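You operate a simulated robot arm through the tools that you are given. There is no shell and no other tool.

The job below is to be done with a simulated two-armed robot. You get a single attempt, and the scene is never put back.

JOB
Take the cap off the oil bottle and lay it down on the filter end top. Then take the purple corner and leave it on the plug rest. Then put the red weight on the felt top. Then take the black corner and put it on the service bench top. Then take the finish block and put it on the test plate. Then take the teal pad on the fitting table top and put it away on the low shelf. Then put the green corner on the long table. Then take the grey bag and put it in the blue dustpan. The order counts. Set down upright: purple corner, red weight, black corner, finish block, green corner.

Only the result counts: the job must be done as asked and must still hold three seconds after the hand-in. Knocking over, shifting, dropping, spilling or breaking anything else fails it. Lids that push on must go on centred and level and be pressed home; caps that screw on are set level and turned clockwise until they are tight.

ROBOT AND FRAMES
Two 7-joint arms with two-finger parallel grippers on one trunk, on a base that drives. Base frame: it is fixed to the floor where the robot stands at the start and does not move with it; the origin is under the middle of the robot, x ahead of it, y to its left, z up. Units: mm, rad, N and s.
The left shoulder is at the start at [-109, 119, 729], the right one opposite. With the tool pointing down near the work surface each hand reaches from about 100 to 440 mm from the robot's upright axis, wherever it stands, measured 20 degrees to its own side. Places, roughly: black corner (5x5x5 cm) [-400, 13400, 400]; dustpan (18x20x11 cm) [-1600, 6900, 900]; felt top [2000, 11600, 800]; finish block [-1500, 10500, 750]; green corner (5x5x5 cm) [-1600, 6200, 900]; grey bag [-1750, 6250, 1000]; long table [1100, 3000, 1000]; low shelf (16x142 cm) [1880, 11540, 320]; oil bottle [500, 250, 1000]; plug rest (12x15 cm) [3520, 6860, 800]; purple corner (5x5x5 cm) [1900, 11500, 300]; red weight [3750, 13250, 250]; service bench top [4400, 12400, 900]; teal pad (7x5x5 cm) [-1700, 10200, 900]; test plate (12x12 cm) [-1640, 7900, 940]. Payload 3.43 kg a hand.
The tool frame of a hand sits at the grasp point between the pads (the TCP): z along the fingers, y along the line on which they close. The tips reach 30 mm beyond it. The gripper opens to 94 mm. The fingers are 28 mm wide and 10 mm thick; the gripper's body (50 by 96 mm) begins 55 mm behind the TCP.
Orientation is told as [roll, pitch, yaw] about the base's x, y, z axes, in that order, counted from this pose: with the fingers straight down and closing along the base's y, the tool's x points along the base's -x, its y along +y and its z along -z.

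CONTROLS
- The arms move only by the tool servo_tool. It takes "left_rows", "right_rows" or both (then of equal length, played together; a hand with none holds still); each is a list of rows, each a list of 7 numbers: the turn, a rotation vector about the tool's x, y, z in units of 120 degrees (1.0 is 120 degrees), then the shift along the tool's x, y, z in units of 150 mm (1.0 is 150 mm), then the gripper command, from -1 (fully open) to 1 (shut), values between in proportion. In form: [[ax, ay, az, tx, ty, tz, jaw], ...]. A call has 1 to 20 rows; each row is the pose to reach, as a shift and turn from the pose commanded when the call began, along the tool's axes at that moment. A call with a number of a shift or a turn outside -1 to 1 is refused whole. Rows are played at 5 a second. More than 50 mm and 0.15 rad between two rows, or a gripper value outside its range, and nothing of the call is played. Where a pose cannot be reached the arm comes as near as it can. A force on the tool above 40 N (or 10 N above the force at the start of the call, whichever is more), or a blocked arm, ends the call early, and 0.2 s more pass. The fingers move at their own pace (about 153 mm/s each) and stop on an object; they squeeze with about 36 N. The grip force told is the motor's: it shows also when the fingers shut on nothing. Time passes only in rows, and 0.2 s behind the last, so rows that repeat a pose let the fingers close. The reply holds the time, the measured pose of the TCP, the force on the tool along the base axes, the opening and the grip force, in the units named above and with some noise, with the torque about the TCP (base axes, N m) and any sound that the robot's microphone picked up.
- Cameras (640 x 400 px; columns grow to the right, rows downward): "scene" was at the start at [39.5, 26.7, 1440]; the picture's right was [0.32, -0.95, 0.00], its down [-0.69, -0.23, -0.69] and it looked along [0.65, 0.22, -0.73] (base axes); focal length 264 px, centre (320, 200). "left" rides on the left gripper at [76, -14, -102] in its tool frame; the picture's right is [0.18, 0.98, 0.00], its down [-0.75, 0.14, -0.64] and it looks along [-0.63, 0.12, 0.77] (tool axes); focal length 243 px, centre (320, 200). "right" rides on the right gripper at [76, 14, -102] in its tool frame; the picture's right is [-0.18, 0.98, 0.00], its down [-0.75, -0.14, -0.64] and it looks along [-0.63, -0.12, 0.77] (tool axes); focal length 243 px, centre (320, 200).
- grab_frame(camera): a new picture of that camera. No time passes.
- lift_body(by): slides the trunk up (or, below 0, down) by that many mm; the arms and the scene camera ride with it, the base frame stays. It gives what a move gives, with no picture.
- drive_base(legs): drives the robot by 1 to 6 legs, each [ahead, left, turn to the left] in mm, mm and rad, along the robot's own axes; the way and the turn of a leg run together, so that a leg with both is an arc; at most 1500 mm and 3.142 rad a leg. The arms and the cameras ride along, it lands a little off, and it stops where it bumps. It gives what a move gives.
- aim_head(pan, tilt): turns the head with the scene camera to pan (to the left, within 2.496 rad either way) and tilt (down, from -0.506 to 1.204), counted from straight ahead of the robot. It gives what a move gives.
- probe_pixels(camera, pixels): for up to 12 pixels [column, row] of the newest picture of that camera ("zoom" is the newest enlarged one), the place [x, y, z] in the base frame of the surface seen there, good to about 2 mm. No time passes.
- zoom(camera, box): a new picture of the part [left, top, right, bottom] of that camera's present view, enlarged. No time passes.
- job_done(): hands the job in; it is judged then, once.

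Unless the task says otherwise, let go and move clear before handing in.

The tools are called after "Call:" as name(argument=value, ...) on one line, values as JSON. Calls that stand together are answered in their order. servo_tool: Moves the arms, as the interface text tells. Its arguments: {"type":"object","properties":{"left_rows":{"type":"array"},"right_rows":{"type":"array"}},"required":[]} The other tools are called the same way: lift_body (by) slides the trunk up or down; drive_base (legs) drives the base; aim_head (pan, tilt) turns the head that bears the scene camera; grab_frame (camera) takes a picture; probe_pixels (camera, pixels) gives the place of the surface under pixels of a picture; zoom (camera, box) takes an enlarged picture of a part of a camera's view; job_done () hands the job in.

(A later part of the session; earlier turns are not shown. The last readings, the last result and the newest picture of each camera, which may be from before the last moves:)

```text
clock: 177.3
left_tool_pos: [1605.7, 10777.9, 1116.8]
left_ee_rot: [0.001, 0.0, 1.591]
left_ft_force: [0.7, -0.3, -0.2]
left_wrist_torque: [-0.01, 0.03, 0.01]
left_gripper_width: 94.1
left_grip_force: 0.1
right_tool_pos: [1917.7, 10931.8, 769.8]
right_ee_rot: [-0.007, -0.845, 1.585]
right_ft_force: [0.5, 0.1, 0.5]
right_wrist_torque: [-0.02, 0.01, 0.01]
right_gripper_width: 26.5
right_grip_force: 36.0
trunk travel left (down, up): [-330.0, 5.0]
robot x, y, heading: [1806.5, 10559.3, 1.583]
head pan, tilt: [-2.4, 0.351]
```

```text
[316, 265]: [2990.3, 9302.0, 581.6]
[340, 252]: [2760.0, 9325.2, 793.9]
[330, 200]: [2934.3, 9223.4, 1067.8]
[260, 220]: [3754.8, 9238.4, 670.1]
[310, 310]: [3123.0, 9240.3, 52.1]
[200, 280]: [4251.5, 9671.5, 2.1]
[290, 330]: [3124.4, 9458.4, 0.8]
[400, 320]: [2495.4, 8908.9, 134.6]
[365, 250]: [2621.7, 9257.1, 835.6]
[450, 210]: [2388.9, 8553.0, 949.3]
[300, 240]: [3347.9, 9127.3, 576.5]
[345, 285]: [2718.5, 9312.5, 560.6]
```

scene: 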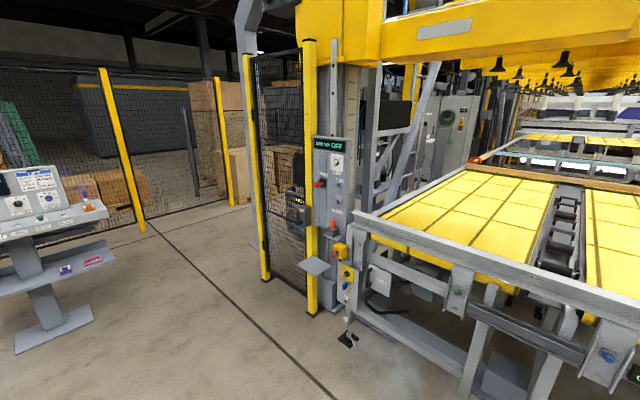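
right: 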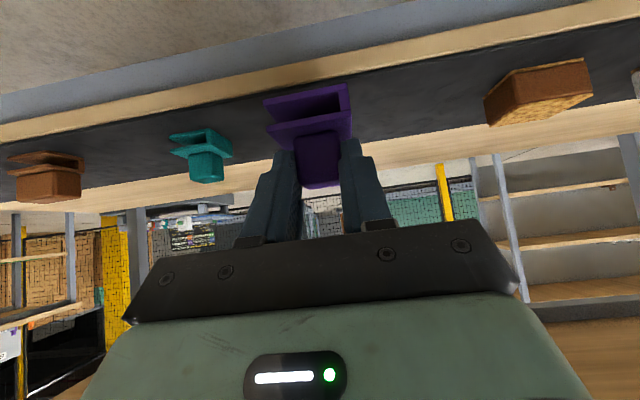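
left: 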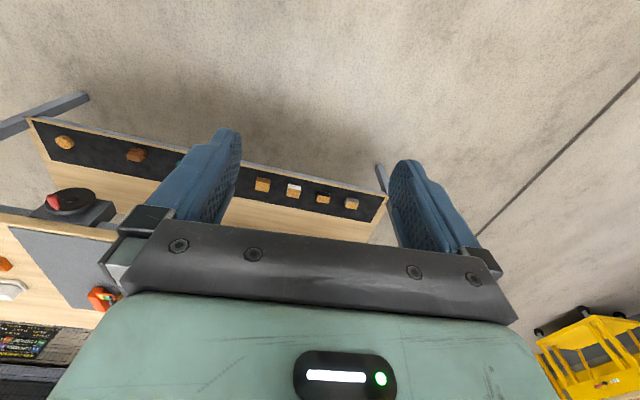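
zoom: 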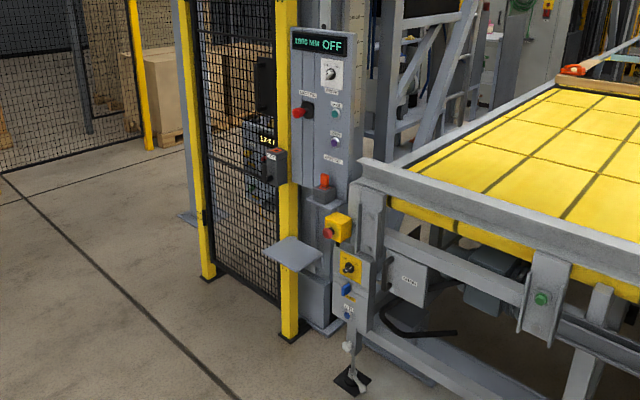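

That ledge is at (2990,9302,582), so it isn't the plug rest; beyond the mesh panel (x 3123-3755, y≈9238) the floor looks open toward lower y. I'll turn to face +x, drive along the end of the table and look down that side.

Call:
drive_base(legs=[[0, 0, -1.583], [1500, -100, 0], [800, -100, 0]])

Call:
aim_head(pan=-1.3, tilt=0.35)

Call:
grab_frame(camera="scene")

Call:
aim_head(pan=0.6, tilt=0.4)

Call:
grab_frame(camera="scene")

```text
refused: leg 2 is longer than a leg can be; nothing moved
```

```text
clock: 178.6
left_tool_pos: [1606.2, 10777.5, 1116.6]
left_ee_rot: [0.0, 0.002, 1.59]
left_ft_force: [0.6, 0.0, 0.3]
left_wrist_torque: [0.01, 0.02, 0.03]
left_gripper_width: 93.9
left_grip_force: 0.0
right_tool_pos: [1917.3, 10931.7, 769.0]
right_ee_rot: [-0.004, -0.844, 1.583]
right_ft_force: [-0.3, 0.2, -0.6]
right_wrist_torque: [-0.04, -0.01, 0.01]
right_gripper_width: 26.7
right_grip_force: 36.0
trunk travel left (down, up): [-330.0, 5.0]
robot x, y, heading: [1807.7, 10563.2, 1.587]
head pan, tilt: [-1.3, 0.351]
```

```text
taken
```

scene: 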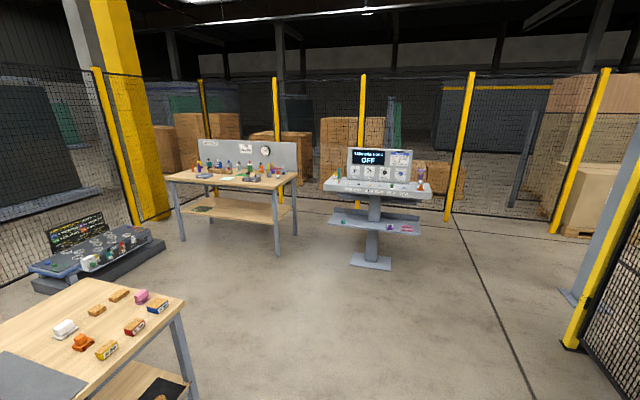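

```text
clock: 180.5
left_tool_pos: [1607.3, 10778.9, 1116.9]
left_ee_rot: [0.0, -0.002, 1.589]
left_ft_force: [0.3, 0.3, 0.2]
left_wrist_torque: [-0.03, 0.0, -0.03]
left_gripper_width: 94.1
left_grip_force: 0.1
right_tool_pos: [1917.4, 10931.0, 770.9]
right_ee_rot: [-0.005, -0.844, 1.586]
right_ft_force: [-0.9, 0.3, 0.6]
right_wrist_torque: [-0.02, 0.05, -0.04]
right_gripper_width: 26.6
right_grip_force: 36.4
trunk travel left (down, up): [-330.0, 5.0]
robot x, y, heading: [1807.5, 10565.4, 1.585]
head pan, tilt: [0.6, 0.4]
```

```text
taken
```

scene: 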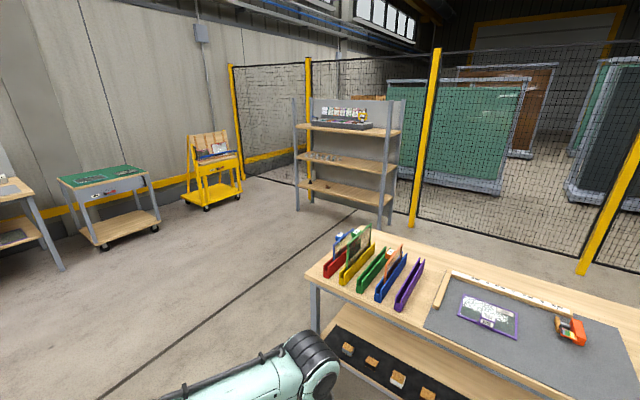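

The drive was refused because leg 2 was too long (1500 mm limit), so nothing moved. I'll resend it with shorter legs.

Call:
drive_base(legs=[[0, 0, -1.583], [1200, -80, 0], [1100, -80, 0]])

Call:
aim_head(pan=-1.3, tilt=0.35)

Call:
grab_frame(camera="scene")

Call:
aim_head(pan=0.6, tilt=0.4)

Call:
grab_frame(camera="scene")

```text
clock: 194.6
left_tool_pos: [4181.0, 10632.4, 1116.1]
left_ee_rot: [-0.001, 0.001, 0.012]
left_ft_force: [0.6, 0.3, -0.5]
left_wrist_torque: [0.01, 0.03, 0.0]
left_gripper_width: 94.2
left_grip_force: 0.0
right_tool_pos: [4320.7, 10319.0, 764.6]
right_ee_rot: [-0.002, -0.809, 0.009]
right_ft_force: [-14.8, 3.1, -10.9]
right_wrist_torque: [-0.07, -1.5, -0.27]
right_gripper_width: 26.8
right_grip_force: 35.5
trunk travel left (down, up): [-330.0, 5.0]
robot x, y, heading: [3963.5, 10433.8, 0.008]
head pan, tilt: [0.6, 0.4]
stopped in leg 3: the force on the tool passed its limit at 86 N (the readings are from after the stop); the commanded pose is now the measured one
```

```text
clock: 196.5
left_tool_pos: [4177.6, 10631.9, 1116.5]
left_ee_rot: [0.001, -0.002, 0.013]
left_ft_force: [0.1, 0.5, 0.6]
left_wrist_torque: [-0.01, 0.02, -0.02]
left_gripper_width: 94.2
left_grip_force: 0.1
right_tool_pos: [4320.7, 10319.4, 764.9]
right_ee_rot: [0.0, -0.813, 0.009]
right_ft_force: [-18.0, 1.4, -32.1]
right_wrist_torque: [0.37, -2.3, -0.33]
right_gripper_width: 26.7
right_grip_force: 36.2
trunk travel left (down, up): [-330.0, 5.0]
robot x, y, heading: [3959.8, 10431.9, -0.002]
head pan, tilt: [-1.3, 0.351]
```

```text
taken
```

scene: 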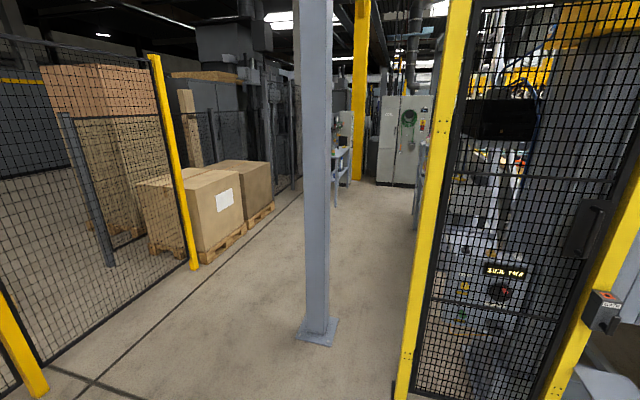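

```text
clock: 198.3
left_tool_pos: [4178.6, 10632.0, 1116.1]
left_ee_rot: [0.0, -0.002, 0.012]
left_ft_force: [0.5, -0.7, 0.0]
left_wrist_torque: [0.02, 0.02, -0.01]
left_gripper_width: 94.1
left_grip_force: 0.0
right_tool_pos: [4320.0, 10320.5, 765.0]
right_ee_rot: [0.0, -0.812, 0.008]
right_ft_force: [-20.9, -0.2, -32.3]
right_wrist_torque: [0.54, -2.5, -0.34]
right_gripper_width: 26.7
right_grip_force: 36.4
trunk travel left (down, up): [-330.0, 5.0]
robot x, y, heading: [3961.0, 10430.0, 0.004]
head pan, tilt: [0.6, 0.4]
```

```text
taken
```

scene: 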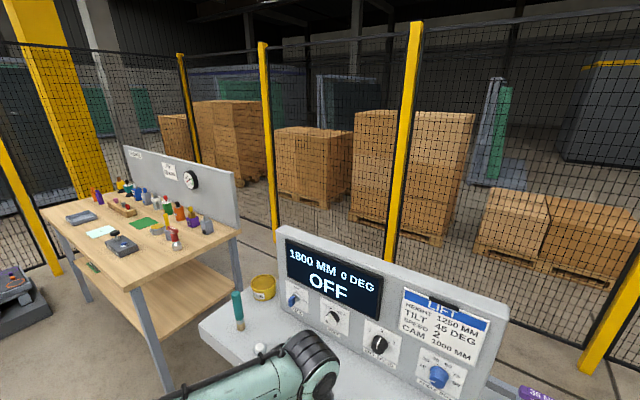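

The right hand bumped the console: the force peaked at 86 N and about -32 N remains vertically. I misjudged the distance. I'll look at the contact before moving.

Call:
aim_head(pan=-0.2, tilt=1.0)

Call:
grab_frame(camera="scene")

Call:
grab_frame(camera="right")

Call:
grab_frame(camera="left")

```text
clock: 199.5
left_tool_pos: [4178.5, 10630.9, 1116.3]
left_ee_rot: [0.0, -0.002, 0.012]
left_ft_force: [-0.8, 0.3, 0.1]
left_wrist_torque: [-0.05, 0.01, 0.02]
left_gripper_width: 94.1
left_grip_force: 0.1
right_tool_pos: [4320.5, 10320.1, 764.4]
right_ee_rot: [-0.001, -0.813, 0.008]
right_ft_force: [-21.2, -0.6, -31.9]
right_wrist_torque: [0.5, -2.54, -0.36]
right_gripper_width: 26.6
right_grip_force: 36.2
trunk travel left (down, up): [-330.0, 5.0]
robot x, y, heading: [3960.8, 10435.1, 0.007]
head pan, tilt: [-0.201, 1.0]
```

```text
taken
```

scene: 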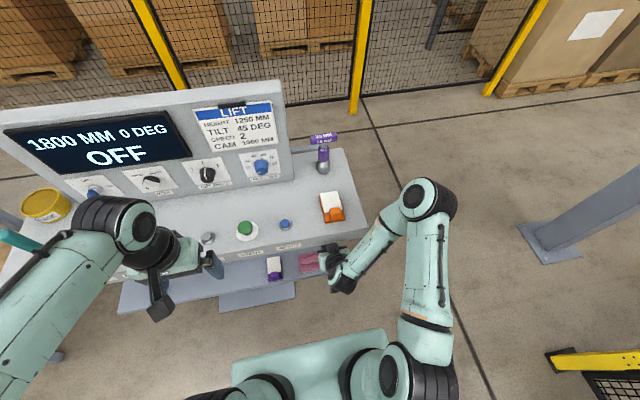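

```text
taken
```

right: 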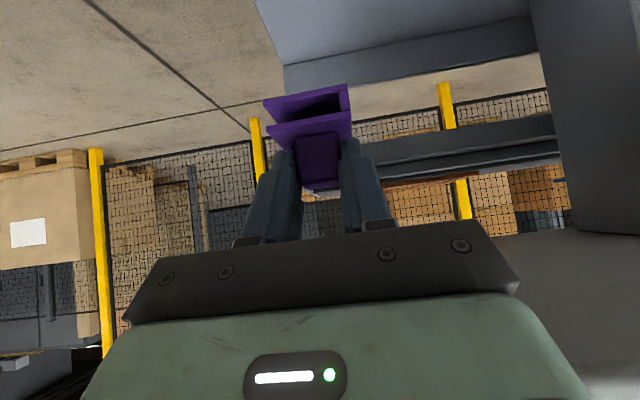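

```text
taken
```

left: 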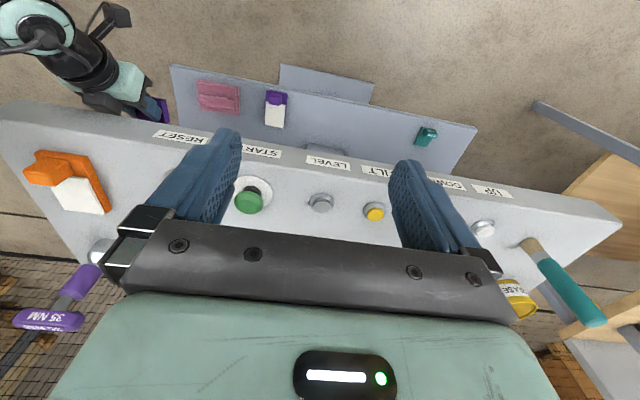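

The gripper's top is caught under the front lip of the console desk; the purple corner sits in the fingers exactly as before, and the items on the console look in place. I'll ease the hand back and down, then reverse the base.

Call:
servo_tool(right_rows=[[0, 0, 0, 0.05, 0, 0.0, 1], [0, 0, 0, 0.12, 0, -0.03, 1], [0, 0, 0, 0.21, 0, -0.076, 1], [0, 0, 0, 0.21, 0, -0.076, 1]])

```text
clock: 200.5
left_tool_pos: [4179.8, 10631.8, 1116.3]
left_ee_rot: [0.0, 0.002, 0.012]
left_ft_force: [0.0, 0.1, -0.3]
left_wrist_torque: [-0.03, -0.03, 0.01]
left_gripper_width: 93.8
left_grip_force: 0.0
right_tool_pos: [4303.9, 10321.0, 767.0]
right_ee_rot: [-0.005, -0.819, 0.007]
right_ft_force: [0.1, -0.3, -0.3]
right_wrist_torque: [0.0, -0.01, 0.01]
right_gripper_width: 26.7
right_grip_force: 36.2
right hand out of reach, approached as far as the arm can: row 2, 3, 4
trunk travel left (down, up): [-330.0, 5.0]
robot x, y, heading: [3959.9, 10433.1, 0.009]
head pan, tilt: [-0.201, 1.0]
```

The contact force is gone. I'll reverse the base clear of the console.

Call:
drive_base(legs=[[-450, 0, 0]])

Call:
aim_head(pan=0.3, tilt=0.5)

Call:
grab_frame(camera="scene")

Call:
zoom(camera="right", box=[200, 40, 440, 240])

```text
clock: 203.2
left_tool_pos: [3725.4, 10629.2, 1116.1]
left_ee_rot: [0.0, 0.0, 0.01]
left_ft_force: [-0.4, 0.4, 0.5]
left_wrist_torque: [0.01, 0.02, 0.03]
left_gripper_width: 93.8
left_grip_force: 0.0
right_tool_pos: [3850.1, 10315.9, 765.1]
right_ee_rot: [-0.005, -0.817, 0.004]
right_ft_force: [-0.5, 0.4, 0.0]
right_wrist_torque: [0.03, -0.01, -0.01]
right_gripper_width: 26.6
right_grip_force: 36.2
trunk travel left (down, up): [-330.0, 5.0]
robot x, y, heading: [3509.6, 10430.3, 0.007]
head pan, tilt: [-0.201, 1.0]
```

```text
clock: 204.1
left_tool_pos: [3726.9, 10627.3, 1115.9]
left_ee_rot: [0.0, 0.001, 0.01]
left_ft_force: [0.2, -0.6, 0.3]
left_wrist_torque: [-0.03, -0.02, -0.01]
left_gripper_width: 94.2
left_grip_force: 0.1
right_tool_pos: [3849.6, 10315.8, 765.5]
right_ee_rot: [-0.005, -0.82, 0.003]
right_ft_force: [-0.1, -0.4, -1.0]
right_wrist_torque: [0.0, 0.01, -0.02]
right_gripper_width: 26.5
right_grip_force: 36.2
trunk travel left (down, up): [-330.0, 5.0]
robot x, y, heading: [3509.2, 10429.4, 0.006]
head pan, tilt: [0.3, 0.499]
```

```text
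taken
```

scene: 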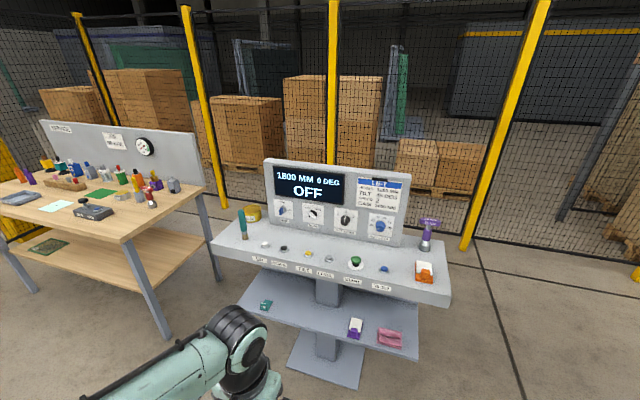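

```text
2.00 times, centred on (320, 140) of right
```

zoom: 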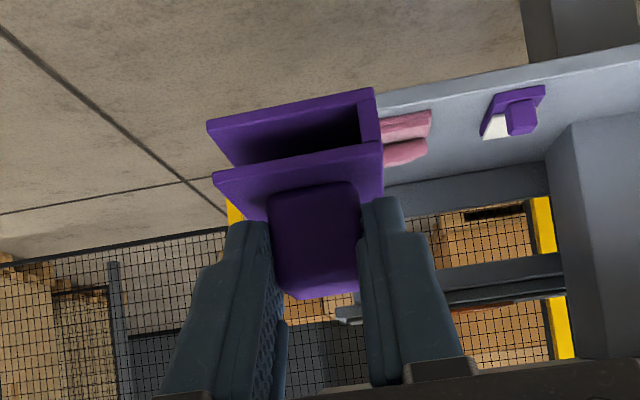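

All console items are in place, and the corner's position in the gripper is unchanged. I'll now look down toward lower y for the way to the plug rest.

Call:
aim_head(pan=-1.3, tilt=0.3)

Call:
grab_frame(camera="scene")

Call:
probe_pixels(camera="scene", pixels=[[200, 300], [300, 300], [250, 230], [200, 200], [150, 250], [320, 380], [380, 330], [450, 300], [250, 180], [280, 200], [100, 300], [300, 170]])

```text
clock: 205.8
left_tool_pos: [3726.4, 10629.2, 1115.7]
left_ee_rot: [0.0, 0.0, 0.01]
left_ft_force: [0.1, 0.4, 0.7]
left_wrist_torque: [0.02, 0.02, 0.04]
left_gripper_width: 94.2
left_grip_force: 0.0
right_tool_pos: [3850.0, 10317.2, 765.1]
right_ee_rot: [-0.006, -0.819, 0.002]
right_ft_force: [0.5, 0.8, -0.4]
right_wrist_torque: [-0.02, 0.01, -0.03]
right_gripper_width: 26.6
right_grip_force: 36.2
trunk travel left (down, up): [-330.0, 5.0]
robot x, y, heading: [3506.0, 10429.6, 0.008]
head pan, tilt: [-1.3, 0.3]
```

```text
taken
```

scene: 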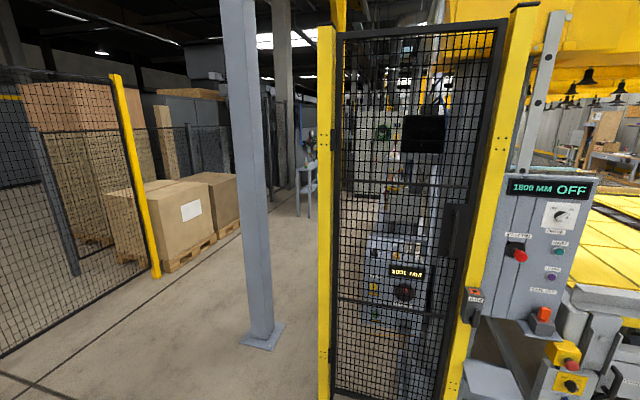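

```text
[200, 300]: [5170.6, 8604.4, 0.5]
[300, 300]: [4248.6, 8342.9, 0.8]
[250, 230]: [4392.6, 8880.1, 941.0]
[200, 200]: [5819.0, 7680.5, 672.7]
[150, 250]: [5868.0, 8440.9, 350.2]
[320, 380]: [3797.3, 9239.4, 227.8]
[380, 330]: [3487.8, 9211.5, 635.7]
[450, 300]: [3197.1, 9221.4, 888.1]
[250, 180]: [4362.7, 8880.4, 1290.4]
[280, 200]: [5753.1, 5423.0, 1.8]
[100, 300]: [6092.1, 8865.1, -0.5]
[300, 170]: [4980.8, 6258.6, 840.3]
```

The grey column at (4390,8880) leaves about 480 mm beside the mesh post, which is too tight, so I'll pass on its far side at x≈4950. I'll strafe right to y≈9780 first, then go ahead past the console and turn.

Call:
drive_base(legs=[[0, -650, -0.006]])

Call:
aim_head(pan=0.0, tilt=0.5)

Call:
grab_frame(camera="scene")

Call:
probe_pixels(camera="scene", pixels=[[100, 200], [200, 230], [320, 250], [450, 250], [560, 250], [320, 320], [150, 260], [60, 220]])

```text
clock: 211.9
left_tool_pos: [3728.3, 9978.6, 1114.5]
left_ee_rot: [0.0, 0.001, 0.005]
left_ft_force: [0.3, 0.1, 0.4]
left_wrist_torque: [0.03, 0.01, -0.01]
left_gripper_width: 93.8
left_grip_force: 0.0
right_tool_pos: [3850.9, 9666.0, 765.2]
right_ee_rot: [-0.005, -0.819, -0.002]
right_ft_force: [0.9, 0.0, -1.2]
right_wrist_torque: [0.01, -0.01, -0.01]
right_gripper_width: 26.6
right_grip_force: 35.4
trunk travel left (down, up): [-330.0, 5.0]
robot x, y, heading: [3510.9, 9778.5, -0.004]
head pan, tilt: [-1.3, 0.3]
```

```text
clock: 213.4
left_tool_pos: [3729.3, 9978.5, 1115.2]
left_ee_rot: [0.001, 0.0, 0.006]
left_ft_force: [-0.1, -0.5, 0.1]
left_wrist_torque: [0.04, -0.02, 0.01]
left_gripper_width: 94.1
left_grip_force: 0.1
right_tool_pos: [3850.4, 9664.9, 764.5]
right_ee_rot: [-0.006, -0.818, -0.001]
right_ft_force: [0.7, -0.7, 0.0]
right_wrist_torque: [0.0, 0.01, -0.03]
right_gripper_width: 26.6
right_grip_force: 35.5
trunk travel left (down, up): [-330.0, 5.0]
robot x, y, heading: [3508.2, 9780.3, 0.002]
head pan, tilt: [0.0, 0.499]
```

```text
taken
```

scene: 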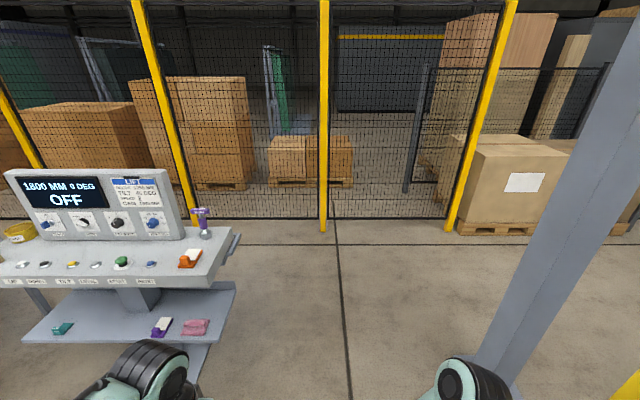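

```text
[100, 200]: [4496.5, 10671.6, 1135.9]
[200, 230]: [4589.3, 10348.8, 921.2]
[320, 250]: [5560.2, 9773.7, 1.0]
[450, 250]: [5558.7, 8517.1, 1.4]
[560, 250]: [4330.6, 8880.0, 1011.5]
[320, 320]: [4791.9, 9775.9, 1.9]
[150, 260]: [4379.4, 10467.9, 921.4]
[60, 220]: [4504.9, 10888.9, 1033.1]
```

The way ahead is clear: the far fence is at x≈5650 and the column stays on the right. I'll drive ahead to x≈4960 and turn right to face lower y.

Call:
drive_base(legs=[[1450, 0, 0], [0, 0, -1.571]])

Call:
aim_head(pan=0.3, tilt=0.3)

Call:
grab_frame(camera="scene")

Call:
zoom(camera="scene", box=[300, 80, 540, 260])

```text
clock: 224.5
left_tool_pos: [5162.4, 9571.5, 1115.7]
left_ee_rot: [-0.001, 0.001, -1.56]
left_ft_force: [-1.0, -0.8, 0.6]
left_wrist_torque: [-0.02, 0.0, -0.03]
left_gripper_width: 93.9
left_grip_force: 0.2
right_tool_pos: [4850.8, 9445.9, 765.7]
right_ee_rot: [-0.004, -0.819, -1.566]
right_ft_force: [-0.4, 0.0, -0.6]
right_wrist_torque: [0.03, -0.03, 0.03]
right_gripper_width: 26.6
right_grip_force: 35.6
trunk travel left (down, up): [-330.0, 5.0]
robot x, y, heading: [4960.7, 9789.9, -1.565]
head pan, tilt: [0.0, 0.499]
```

```text
clock: 225.3
left_tool_pos: [5161.8, 9570.3, 1115.6]
left_ee_rot: [0.0, -0.002, -1.562]
left_ft_force: [0.3, 0.1, -0.1]
left_wrist_torque: [0.01, 0.02, -0.01]
left_gripper_width: 94.0
left_grip_force: 0.1
right_tool_pos: [4850.9, 9446.8, 766.4]
right_ee_rot: [-0.005, -0.819, -1.565]
right_ft_force: [-0.5, -0.8, 0.5]
right_wrist_torque: [-0.03, -0.02, 0.01]
right_gripper_width: 26.7
right_grip_force: 35.8
trunk travel left (down, up): [-330.0, 5.0]
robot x, y, heading: [4965.1, 9788.3, -1.559]
head pan, tilt: [0.3, 0.3]
```

```text
taken
```

scene: 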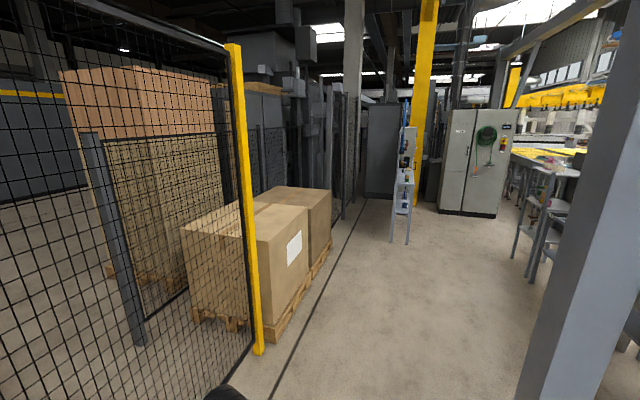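

```text
2.22 times, centred on (420, 170) of scene
```

zoom: 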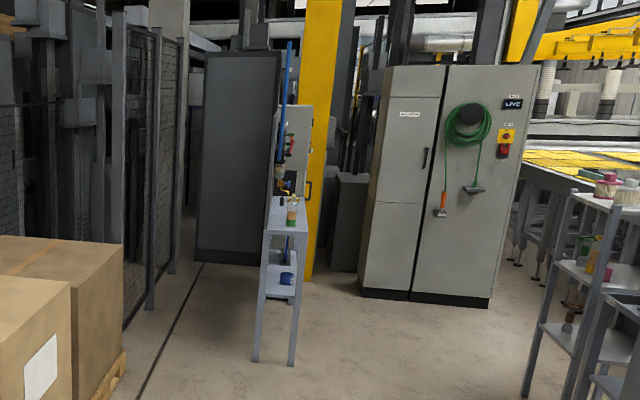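

A grey cabinet with a coiled green cable shows at zoom pixel (450,190), with small ledges at (475,187) and (440,211). I'll probe these for the plug rest.

Call:
probe_pixels(camera="zoom", pixels=[[475, 188], [440, 212], [430, 250], [480, 290], [400, 290], [290, 215], [590, 200], [580, 270], [550, 330], [265, 350], [500, 150], [120, 360]])

Call:
zoom(camera="scene", box=[430, 110, 530, 220])

```text
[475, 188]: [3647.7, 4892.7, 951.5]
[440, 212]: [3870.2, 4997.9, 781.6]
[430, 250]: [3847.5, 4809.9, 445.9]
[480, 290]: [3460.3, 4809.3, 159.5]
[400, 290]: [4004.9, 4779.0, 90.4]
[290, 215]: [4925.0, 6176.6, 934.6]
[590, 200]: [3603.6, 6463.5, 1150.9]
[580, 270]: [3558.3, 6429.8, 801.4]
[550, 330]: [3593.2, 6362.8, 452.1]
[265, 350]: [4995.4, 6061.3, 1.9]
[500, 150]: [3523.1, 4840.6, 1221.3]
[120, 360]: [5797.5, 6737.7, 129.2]
```

```text
3.64 times, centred on (480, 165) of scene
```

zoom: 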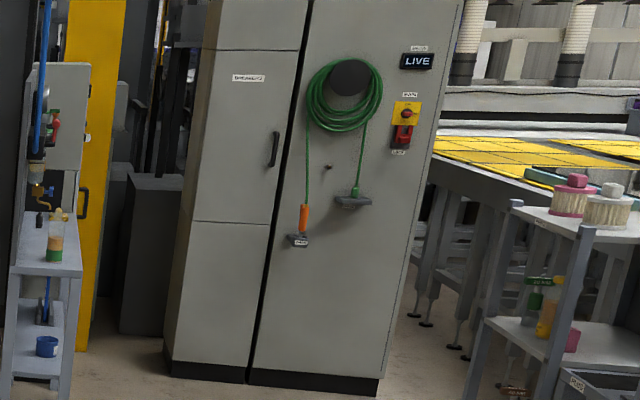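

A shelf rack stands near (3590,6400) with a level at z≈801, so the plug rest should be nearby but is hidden by the column. I'll drive ahead past the column for a better look.

Call:
drive_base(legs=[[1450, 0, -0.01]])

Call:
aim_head(pan=-0.7, tilt=0.4)

Call:
grab_frame(camera="scene")

```text
clock: 232.5
left_tool_pos: [5156.6, 8116.3, 1115.8]
left_ee_rot: [0.0, 0.0, -1.574]
left_ft_force: [0.0, 0.9, 0.0]
left_wrist_torque: [0.02, -0.01, -0.02]
left_gripper_width: 93.8
left_grip_force: 0.0
right_tool_pos: [4843.8, 7996.7, 765.3]
right_ee_rot: [-0.006, -0.819, -1.58]
right_ft_force: [0.1, -0.5, -0.5]
right_wrist_torque: [0.01, -0.02, -0.01]
right_gripper_width: 26.6
right_grip_force: 35.9
trunk travel left (down, up): [-330.0, 5.0]
robot x, y, heading: [4959.7, 8337.7, -1.574]
head pan, tilt: [0.3, 0.3]
```

```text
clock: 233.8
left_tool_pos: [5156.6, 8115.9, 1115.4]
left_ee_rot: [0.0, 0.0, -1.574]
left_ft_force: [0.4, -0.2, -0.8]
left_wrist_torque: [-0.01, -0.02, 0.0]
left_gripper_width: 93.8
left_grip_force: 0.1
right_tool_pos: [4843.4, 7996.7, 765.1]
right_ee_rot: [-0.005, -0.819, -1.58]
right_ft_force: [0.5, -0.8, -0.8]
right_wrist_torque: [0.04, 0.0, -0.02]
right_gripper_width: 26.7
right_grip_force: 36.3
trunk travel left (down, up): [-330.0, 5.0]
robot x, y, heading: [4960.0, 8337.2, -1.577]
head pan, tilt: [-0.7, 0.4]
```

```text
taken
```

scene: 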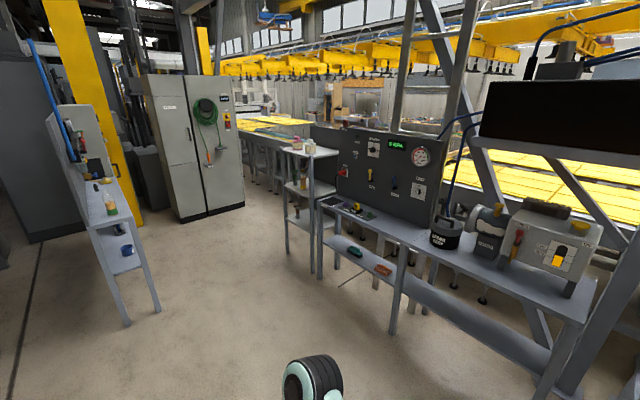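

A grey bench with a gauge panel runs along the right; the plug rest should be near its left end, around (345,208). I'll zoom in there.

Call:
zoom(camera="scene", box=[290, 130, 450, 290])

Call:
probe_pixels(camera="zoom", pixels=[[150, 290], [180, 300], [215, 315], [260, 330], [300, 350], [200, 480], [120, 300], [110, 80], [370, 380], [270, 200], [450, 420], [330, 340]])

```text
2.50 times, centred on (370, 210) of scene
```

zoom: 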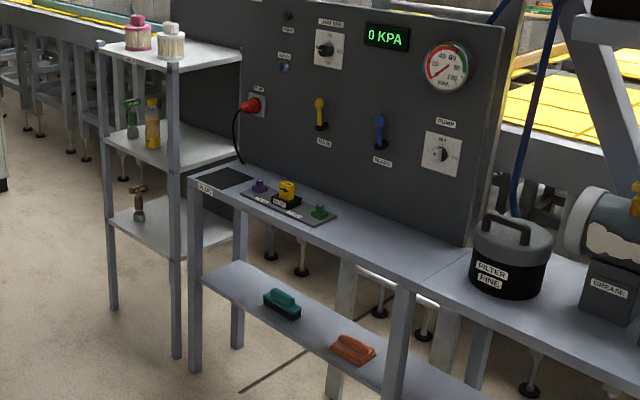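

```text
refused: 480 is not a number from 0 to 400
```

A dark square pad at zoom pixel (225,178), with a label beside it, lies at the bench's left end below the red plug. I'll probe it and its neighbours.

Call:
probe_pixels(camera="zoom", pixels=[[225, 178], [205, 180], [245, 178], [222, 187], [228, 168], [260, 187], [285, 190], [320, 212], [250, 197], [330, 240], [207, 190], [240, 160]])

Call:
zoom(camera="scene", box=[325, 185, 405, 235])

```text
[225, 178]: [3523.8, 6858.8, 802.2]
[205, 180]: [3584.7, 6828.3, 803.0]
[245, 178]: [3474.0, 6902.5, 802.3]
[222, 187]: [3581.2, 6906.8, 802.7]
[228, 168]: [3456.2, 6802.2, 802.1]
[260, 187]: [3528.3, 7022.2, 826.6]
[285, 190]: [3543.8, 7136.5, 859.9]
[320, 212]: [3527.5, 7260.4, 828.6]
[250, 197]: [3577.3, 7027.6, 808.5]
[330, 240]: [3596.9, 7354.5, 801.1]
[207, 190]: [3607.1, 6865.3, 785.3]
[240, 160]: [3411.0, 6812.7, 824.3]
```

```text
8.00 times, centred on (365, 210) of scene
```

zoom: 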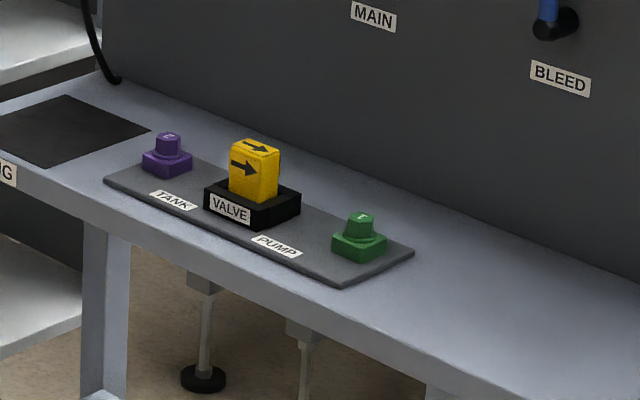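

The plug rest is the dark pad centred at about (3523,6860,802), with the bench's front edge at x≈3607 and a purple item at (3528,7022) beside it. I'll drive round to face it, keeping well clear of the column and bench.

Call:
drive_base(legs=[[700, 0, 0], [0, 0, -1.567], [550, 0, 0]])

Call:
aim_head(pan=0.3, tilt=0.5)

Call:
grab_frame(camera="scene")

```text
clock: 244.1
left_tool_pos: [4207.3, 7420.5, 1114.9]
left_ee_rot: [-0.002, 0.0, -3.108]
left_ft_force: [0.0, 0.2, -0.1]
left_wrist_torque: [0.02, -0.02, -0.03]
left_gripper_width: 94.0
left_grip_force: 0.1
right_tool_pos: [4075.5, 7728.8, 764.2]
right_ee_rot: [-0.005, -0.818, -3.114]
right_ft_force: [0.1, -0.4, -1.1]
right_wrist_torque: [0.0, 0.02, -0.02]
right_gripper_width: 26.6
right_grip_force: 36.2
trunk travel left (down, up): [-330.0, 5.0]
robot x, y, heading: [4421.0, 7624.3, -3.118]
head pan, tilt: [-0.7, 0.4]
```

```text
clock: 245.4
left_tool_pos: [4205.9, 7420.2, 1115.4]
left_ee_rot: [0.0, 0.002, -3.108]
left_ft_force: [-0.9, 0.7, -0.2]
left_wrist_torque: [0.01, -0.01, -0.03]
left_gripper_width: 94.2
left_grip_force: 0.0
right_tool_pos: [4075.4, 7730.3, 765.4]
right_ee_rot: [-0.006, -0.818, -3.114]
right_ft_force: [-0.2, -0.5, -0.5]
right_wrist_torque: [0.01, 0.03, -0.01]
right_gripper_width: 26.8
right_grip_force: 36.6
trunk travel left (down, up): [-330.0, 5.0]
robot x, y, heading: [4420.0, 7623.4, -3.108]
head pan, tilt: [0.3, 0.499]
```

```text
taken
```

scene: 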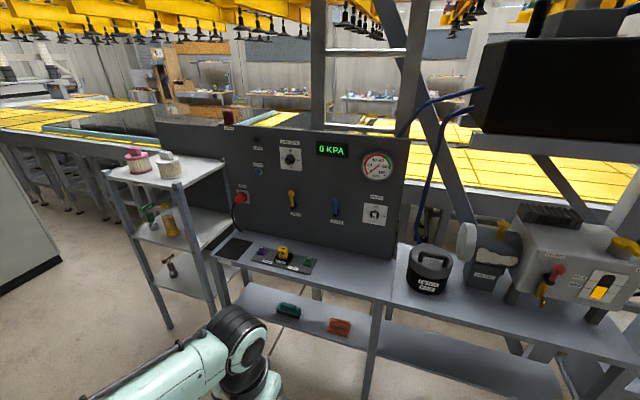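

The bench is straight ahead now. I'll probe the shelf rack's front posts at (140,255) and (165,325) and the pad to plan the sideways move.

Call:
probe_pixels(camera="scene", pixels=[[140, 255], [165, 325], [185, 195], [120, 180], [175, 175], [235, 247], [225, 245], [205, 262], [208, 240], [370, 330], [268, 252], [500, 320]])

```text
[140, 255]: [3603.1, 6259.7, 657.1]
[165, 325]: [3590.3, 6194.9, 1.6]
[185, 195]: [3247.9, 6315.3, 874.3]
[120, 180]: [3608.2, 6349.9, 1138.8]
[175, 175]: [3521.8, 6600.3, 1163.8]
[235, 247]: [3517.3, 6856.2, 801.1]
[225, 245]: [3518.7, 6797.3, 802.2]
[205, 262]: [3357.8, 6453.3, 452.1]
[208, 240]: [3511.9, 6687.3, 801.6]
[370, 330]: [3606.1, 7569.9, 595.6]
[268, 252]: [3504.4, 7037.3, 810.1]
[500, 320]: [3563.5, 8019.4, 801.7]
```

The rack and bench fronts are all at x≈3605. I'll strafe left to y≈6735 at this safe distance and square the heading.

Call:
drive_base(legs=[[0, 890, -0.032]])

Call:
aim_head(pan=-0.1, tilt=0.7)

Call:
grab_frame(camera="scene")

```text
clock: 253.4
left_tool_pos: [4197.5, 6553.6, 1115.6]
left_ee_rot: [-0.001, 0.0, 3.124]
left_ft_force: [1.2, -1.3, -0.2]
left_wrist_torque: [-0.01, -0.02, -0.02]
left_gripper_width: 94.1
left_grip_force: 0.1
right_tool_pos: [4082.5, 6869.2, 765.5]
right_ee_rot: [-0.007, -0.82, 3.116]
right_ft_force: [-0.6, 0.0, -1.3]
right_wrist_torque: [0.01, -0.04, 0.01]
right_gripper_width: 26.5
right_grip_force: 36.2
trunk travel left (down, up): [-330.0, 5.0]
robot x, y, heading: [4421.6, 6748.2, 3.12]
head pan, tilt: [0.3, 0.499]
```

```text
clock: 254.3
left_tool_pos: [4198.0, 6554.0, 1116.1]
left_ee_rot: [-0.001, -0.001, 3.124]
left_ft_force: [0.8, 0.7, 0.3]
left_wrist_torque: [-0.03, 0.01, -0.02]
left_gripper_width: 94.0
left_grip_force: 0.1
right_tool_pos: [4083.1, 6869.4, 765.9]
right_ee_rot: [-0.006, -0.818, 3.116]
right_ft_force: [0.0, -0.7, -0.8]
right_wrist_torque: [0.04, -0.02, 0.03]
right_gripper_width: 26.6
right_grip_force: 35.4
trunk travel left (down, up): [-330.0, 5.0]
robot x, y, heading: [4421.0, 6750.7, 3.119]
head pan, tilt: [-0.099, 0.7]
```

```text
taken
```

scene: 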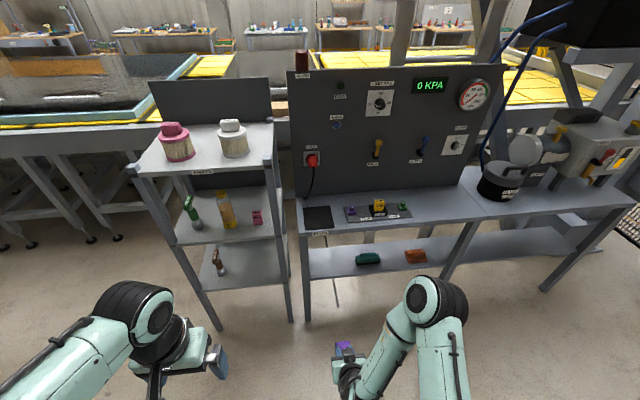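

The hands and bench line up, with the pad at (318,217). I'll raise the right hand about 135 mm to clear the bench, level the corner (pitch back to -0.784) and tuck the left hand back.

Call:
servo_tool(right_rows=[[0, 0.004, 0, -0.131, 0, -0.123, 1], [0, 0.008, 0, -0.263, 0, -0.246, 1], [0, 0.012, 0, -0.394, 0, -0.369, 1], [0, 0.0162, 0, -0.526, 0, -0.492, 1], [0, 0.0162, 0, -0.657, 0, -0.615, 1], [0, 0.0162, 0, -0.657, 0, -0.615, 1]], left_rows=[[0, 0, 0, 0.08, 0, 0, -1], [0, 0, 0, 0.16, 0, 0, -1], [0, 0, 0, 0.24, 0, 0, -1], [0, 0, 0, 0.32, 0, 0, -1], [0, 0, 0, 0.4, 0, 0, -1], [0, 0, 0, 0.4, 0, 0, -1]])

Call:
grab_frame(camera="scene")

Call:
grab_frame(camera="right")

```text
clock: 255.7
left_tool_pos: [4256.7, 6554.5, 1116.2]
left_ee_rot: [-0.001, 0.001, 3.124]
left_ft_force: [0.4, 0.3, -0.1]
left_wrist_torque: [0.01, 0.02, 0.02]
left_gripper_width: 93.9
left_grip_force: 0.1
right_tool_pos: [4065.6, 6867.1, 900.7]
right_ee_rot: [-0.005, -0.784, 3.118]
right_ft_force: [0.7, -0.7, 0.1]
right_wrist_torque: [-0.03, 0.01, -0.01]
right_gripper_width: 26.6
right_grip_force: 36.6
right hand out of reach, approached as far as the arm can: row 3, 4, 5, 6
trunk travel left (down, up): [-330.0, 5.0]
robot x, y, heading: [4421.3, 6748.8, 3.121]
head pan, tilt: [-0.099, 0.7]
```

```text
taken
```

scene: 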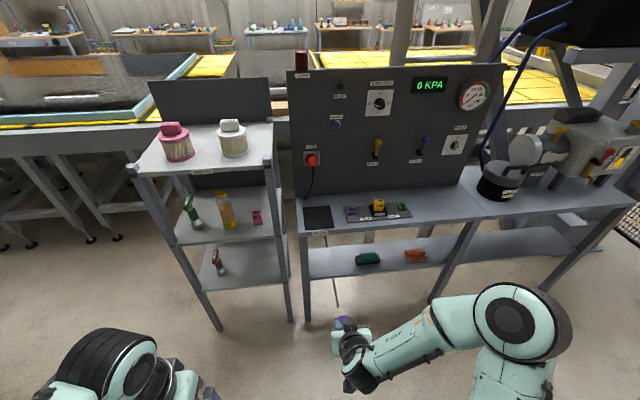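

```text
taken
```

right: 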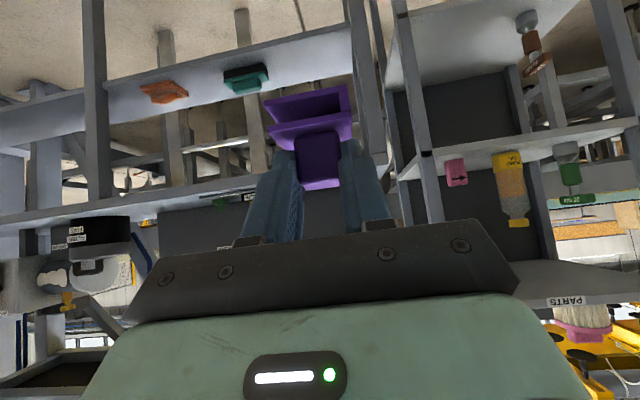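

The corner is held level with its base near z≈850, well above the 802 mm bench. I'll drive 450 mm ahead with a small left correction, bringing it just short of the pad.

Call:
drive_base(legs=[[440, 14, 0.02]])

Call:
aim_head(pan=-0.2, tilt=1.0)

Call:
grab_frame(camera="scene")

Call:
grab_frame(camera="right")

```text
clock: 258.4
left_tool_pos: [3820.0, 6541.3, 1116.7]
left_ee_rot: [0.0, 0.001, -3.141]
left_ft_force: [0.2, -0.1, 0.5]
left_wrist_torque: [0.0, -0.03, -0.03]
left_gripper_width: 94.3
left_grip_force: 0.1
right_tool_pos: [3622.4, 6852.9, 899.5]
right_ee_rot: [-0.006, -0.785, 3.136]
right_ft_force: [-0.2, 0.0, -0.8]
right_wrist_torque: [-0.01, 0.0, -0.02]
right_gripper_width: 26.6
right_grip_force: 36.0
trunk travel left (down, up): [-330.0, 5.0]
robot x, y, heading: [3980.5, 6740.8, 3.135]
head pan, tilt: [-0.099, 0.7]
```

```text
clock: 259.2
left_tool_pos: [3819.7, 6542.0, 1115.4]
left_ee_rot: [-0.001, 0.001, -3.142]
left_ft_force: [-0.8, 0.7, 0.0]
left_wrist_torque: [0.01, -0.02, -0.04]
left_gripper_width: 94.2
left_grip_force: 0.0
right_tool_pos: [3622.1, 6851.6, 900.7]
right_ee_rot: [-0.005, -0.782, 3.135]
right_ft_force: [-0.1, -0.5, -0.4]
right_wrist_torque: [0.0, -0.01, 0.01]
right_gripper_width: 26.4
right_grip_force: 35.9
trunk travel left (down, up): [-330.0, 5.0]
robot x, y, heading: [3978.4, 6738.9, 3.135]
head pan, tilt: [-0.201, 1.0]
```

```text
taken
```

scene: 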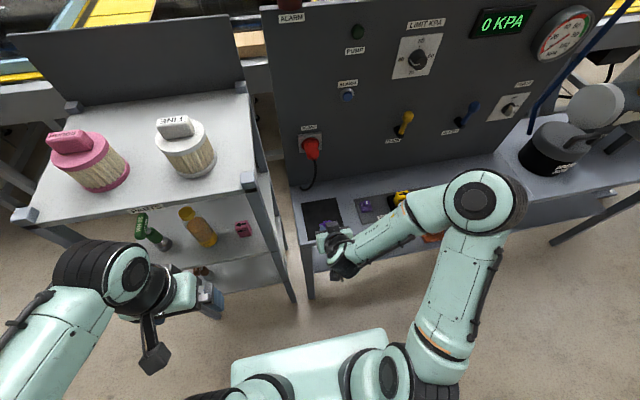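

```text
taken
```

right: 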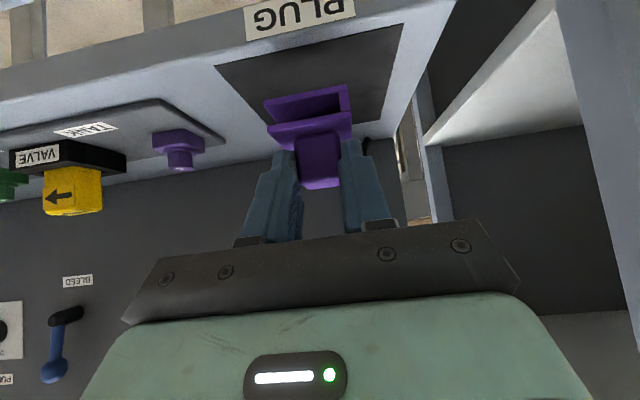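

The pad (labelled PLUG) lies directly ahead, below the held corner, in the right view. I'll probe the pad's corners and check the forearm's clearance over the yellow valve.

Call:
probe_pixels(camera="right", pixels=[[222, 70], [398, 30], [375, 120], [245, 105], [350, 110], [230, 100], [300, 98], [178, 165]])

Call:
probe_pixels(camera="scene", pixels=[[400, 215], [440, 205], [360, 245], [480, 185], [365, 206], [402, 193], [432, 238], [320, 225], [340, 240], [330, 255]])

```text
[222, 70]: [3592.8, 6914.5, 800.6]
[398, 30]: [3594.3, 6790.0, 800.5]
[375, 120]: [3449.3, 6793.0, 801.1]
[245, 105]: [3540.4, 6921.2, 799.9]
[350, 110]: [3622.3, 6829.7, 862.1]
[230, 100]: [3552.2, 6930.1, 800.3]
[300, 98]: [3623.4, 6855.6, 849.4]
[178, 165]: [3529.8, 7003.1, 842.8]
```

```text
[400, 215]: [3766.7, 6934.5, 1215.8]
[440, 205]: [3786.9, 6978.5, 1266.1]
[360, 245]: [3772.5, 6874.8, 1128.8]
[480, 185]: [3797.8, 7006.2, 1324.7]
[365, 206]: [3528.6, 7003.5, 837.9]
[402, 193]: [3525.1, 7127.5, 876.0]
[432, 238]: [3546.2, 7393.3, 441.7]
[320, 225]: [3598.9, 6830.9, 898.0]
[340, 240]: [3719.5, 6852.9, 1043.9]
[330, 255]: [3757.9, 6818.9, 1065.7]
```

The pad spans x 3449-3594 and y 6790-6925 at z≈800.5, and the forearm is well above everything. I'll move forward 79 mm to centre the corner over it, then lower 40 mm.

Call:
servo_tool(right_rows=[[0, 0, 0, -0.093, 0, 0.093, 1], [0, 0, 0, -0.186, -0.007, 0.186, 1], [0, 0, 0, -0.279, -0.013, 0.279, 1], [0, 0, 0, -0.372, -0.013, 0.372, 1], [0, 0, 0, -0.325, -0.013, 0.419, 1], [0, 0, 0, -0.278, -0.013, 0.466, 1], [0, 0, 0, -0.231, -0.013, 0.513, 1], [0, 0, 0, -0.184, -0.013, 0.56, 1], [0, 0, 0, -0.184, -0.013, 0.56, 1]])

Call:
grab_frame(camera="right")

Call:
zoom(camera="scene", box=[280, 160, 440, 280])

```text
clock: 261.2
left_tool_pos: [3818.9, 6541.7, 1115.8]
left_ee_rot: [-0.001, -0.001, -3.142]
left_ft_force: [-0.5, -0.5, 0.3]
left_wrist_torque: [0.03, -0.02, -0.01]
left_gripper_width: 94.2
left_grip_force: 0.1
right_tool_pos: [3544.3, 6854.6, 859.7]
right_ee_rot: [-0.004, -0.783, 3.134]
right_ft_force: [-0.2, 0.5, 0.0]
right_wrist_torque: [-0.04, -0.03, 0.05]
right_gripper_width: 26.8
right_grip_force: 36.0
trunk travel left (down, up): [-330.0, 5.0]
robot x, y, heading: [3979.2, 6739.2, 3.131]
head pan, tilt: [-0.201, 1.0]
```

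```text
taken
```

right: 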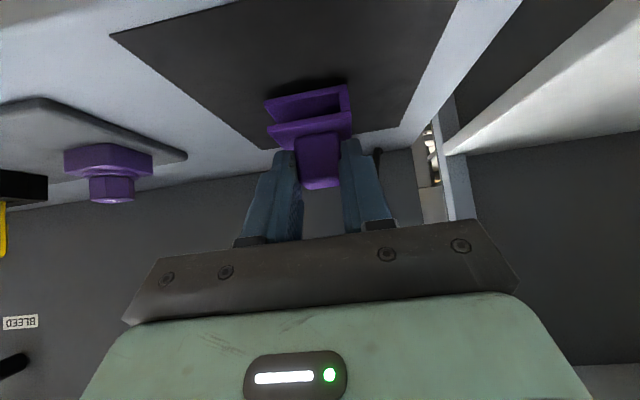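

```text
3.33 times, centred on (360, 220) of scene
```

zoom: 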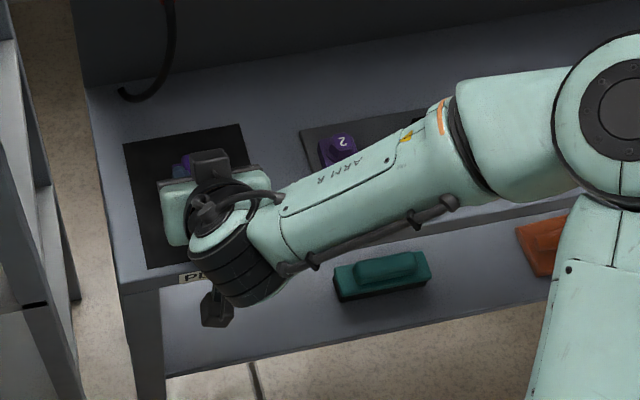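

The corner is over the pad with about 8 mm to go. I'll lower it in small steps and watch for contact.

Call:
servo_tool(right_rows=[[0, 0, 0, 0.014, 0, 0.014, 1], [0, 0, 0, 0.024, 0, 0.024, 1], [0, 0, 0, 0.031, 0, 0.031, 1], [0, 0, 0, 0.035, 0, 0.035, 1], [0, 0, 0, 0.038, 0, 0.038, 1]])

Call:
zoom(camera="right", box=[220, 50, 420, 200])

```text
clock: 262.4
left_tool_pos: [3819.3, 6541.8, 1116.7]
left_ee_rot: [-0.002, -0.001, -3.142]
left_ft_force: [0.0, 0.9, -0.3]
left_wrist_torque: [0.04, 0.0, -0.01]
left_gripper_width: 94.0
left_grip_force: 0.1
right_tool_pos: [3542.8, 6855.2, 853.8]
right_ee_rot: [-0.006, -0.786, 3.136]
right_ft_force: [2.3, -0.2, 10.1]
right_wrist_torque: [-0.17, 0.05, 0.05]
right_gripper_width: 26.6
right_grip_force: 35.8
trunk travel left (down, up): [-330.0, 5.0]
robot x, y, heading: [3978.5, 6741.0, 3.134]
head pan, tilt: [-0.201, 1.0]
```

```text
2.67 times, centred on (320, 125) of right
```

zoom: 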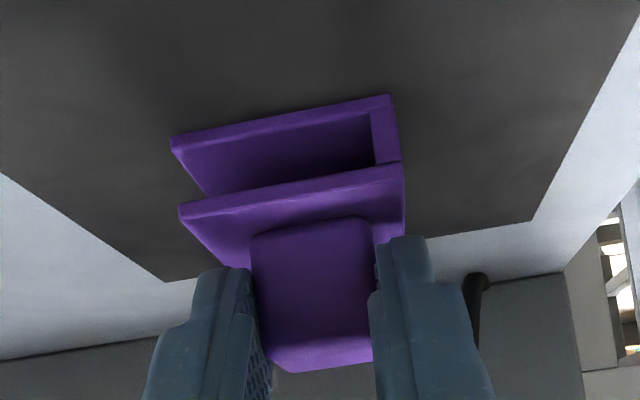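

Contact confirmed at about 10 N, with the base flat on the pad. I'll open the fingers and withdraw back and up along the tool axis.

Call:
servo_tool(right_rows=[[0, 0, 0, -0.003, 0, -0.003, 0.8], [0, 0, 0, -0.003, 0, -0.003, 0.3], [0, 0, 0, -0.003, 0, -0.003, -0.2], [0, 0, 0, -0.003, 0, -0.003, -0.6], [0, 0, 0, -0.003, 0, -0.1, -0.8], [0, 0, 0, -0.003, 0, -0.25, -1], [0, 0, 0, -0.003, 0, -0.45, -1], [0, 0, 0, -0.003, 0, -0.65, -1], [0, 0, 0, -0.003, 0, -0.8, -1]])

Call:
grab_frame(camera="right")

Call:
zoom(camera="scene", box=[280, 160, 440, 280])

```text
clock: 264.4
left_tool_pos: [3818.2, 6541.7, 1117.3]
left_ee_rot: [0.001, -0.001, -3.14]
left_ft_force: [0.4, -0.1, -0.9]
left_wrist_torque: [0.03, 0.0, 0.01]
left_gripper_width: 93.8
left_grip_force: 0.0
right_tool_pos: [3623.9, 6850.6, 936.8]
right_ee_rot: [-0.004, -0.782, 3.135]
right_ft_force: [0.6, 1.0, -0.3]
right_wrist_torque: [0.01, 0.0, -0.01]
right_gripper_width: 94.0
right_grip_force: 0.0
right hand out of reach, approached as far as the arm can: row 9
trunk travel left (down, up): [-330.0, 5.0]
robot x, y, heading: [3975.8, 6740.1, 3.137]
head pan, tilt: [-0.201, 1.0]
```

```text
taken
```

right: 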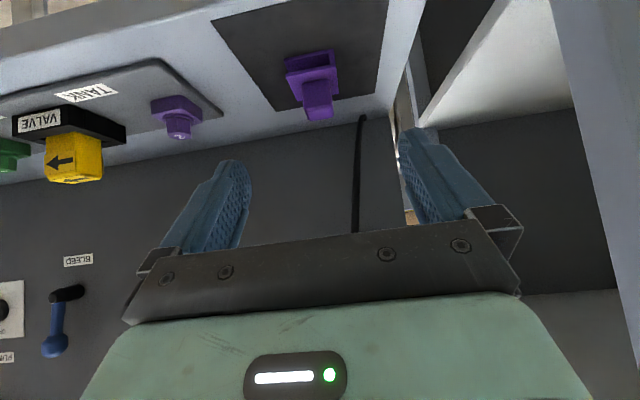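

```text
3.33 times, centred on (360, 220) of scene
```

zoom: 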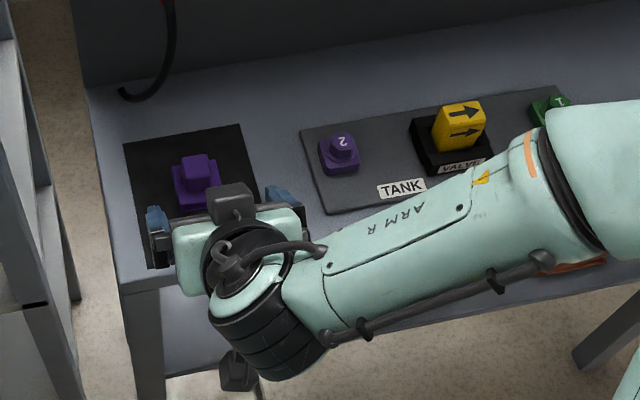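

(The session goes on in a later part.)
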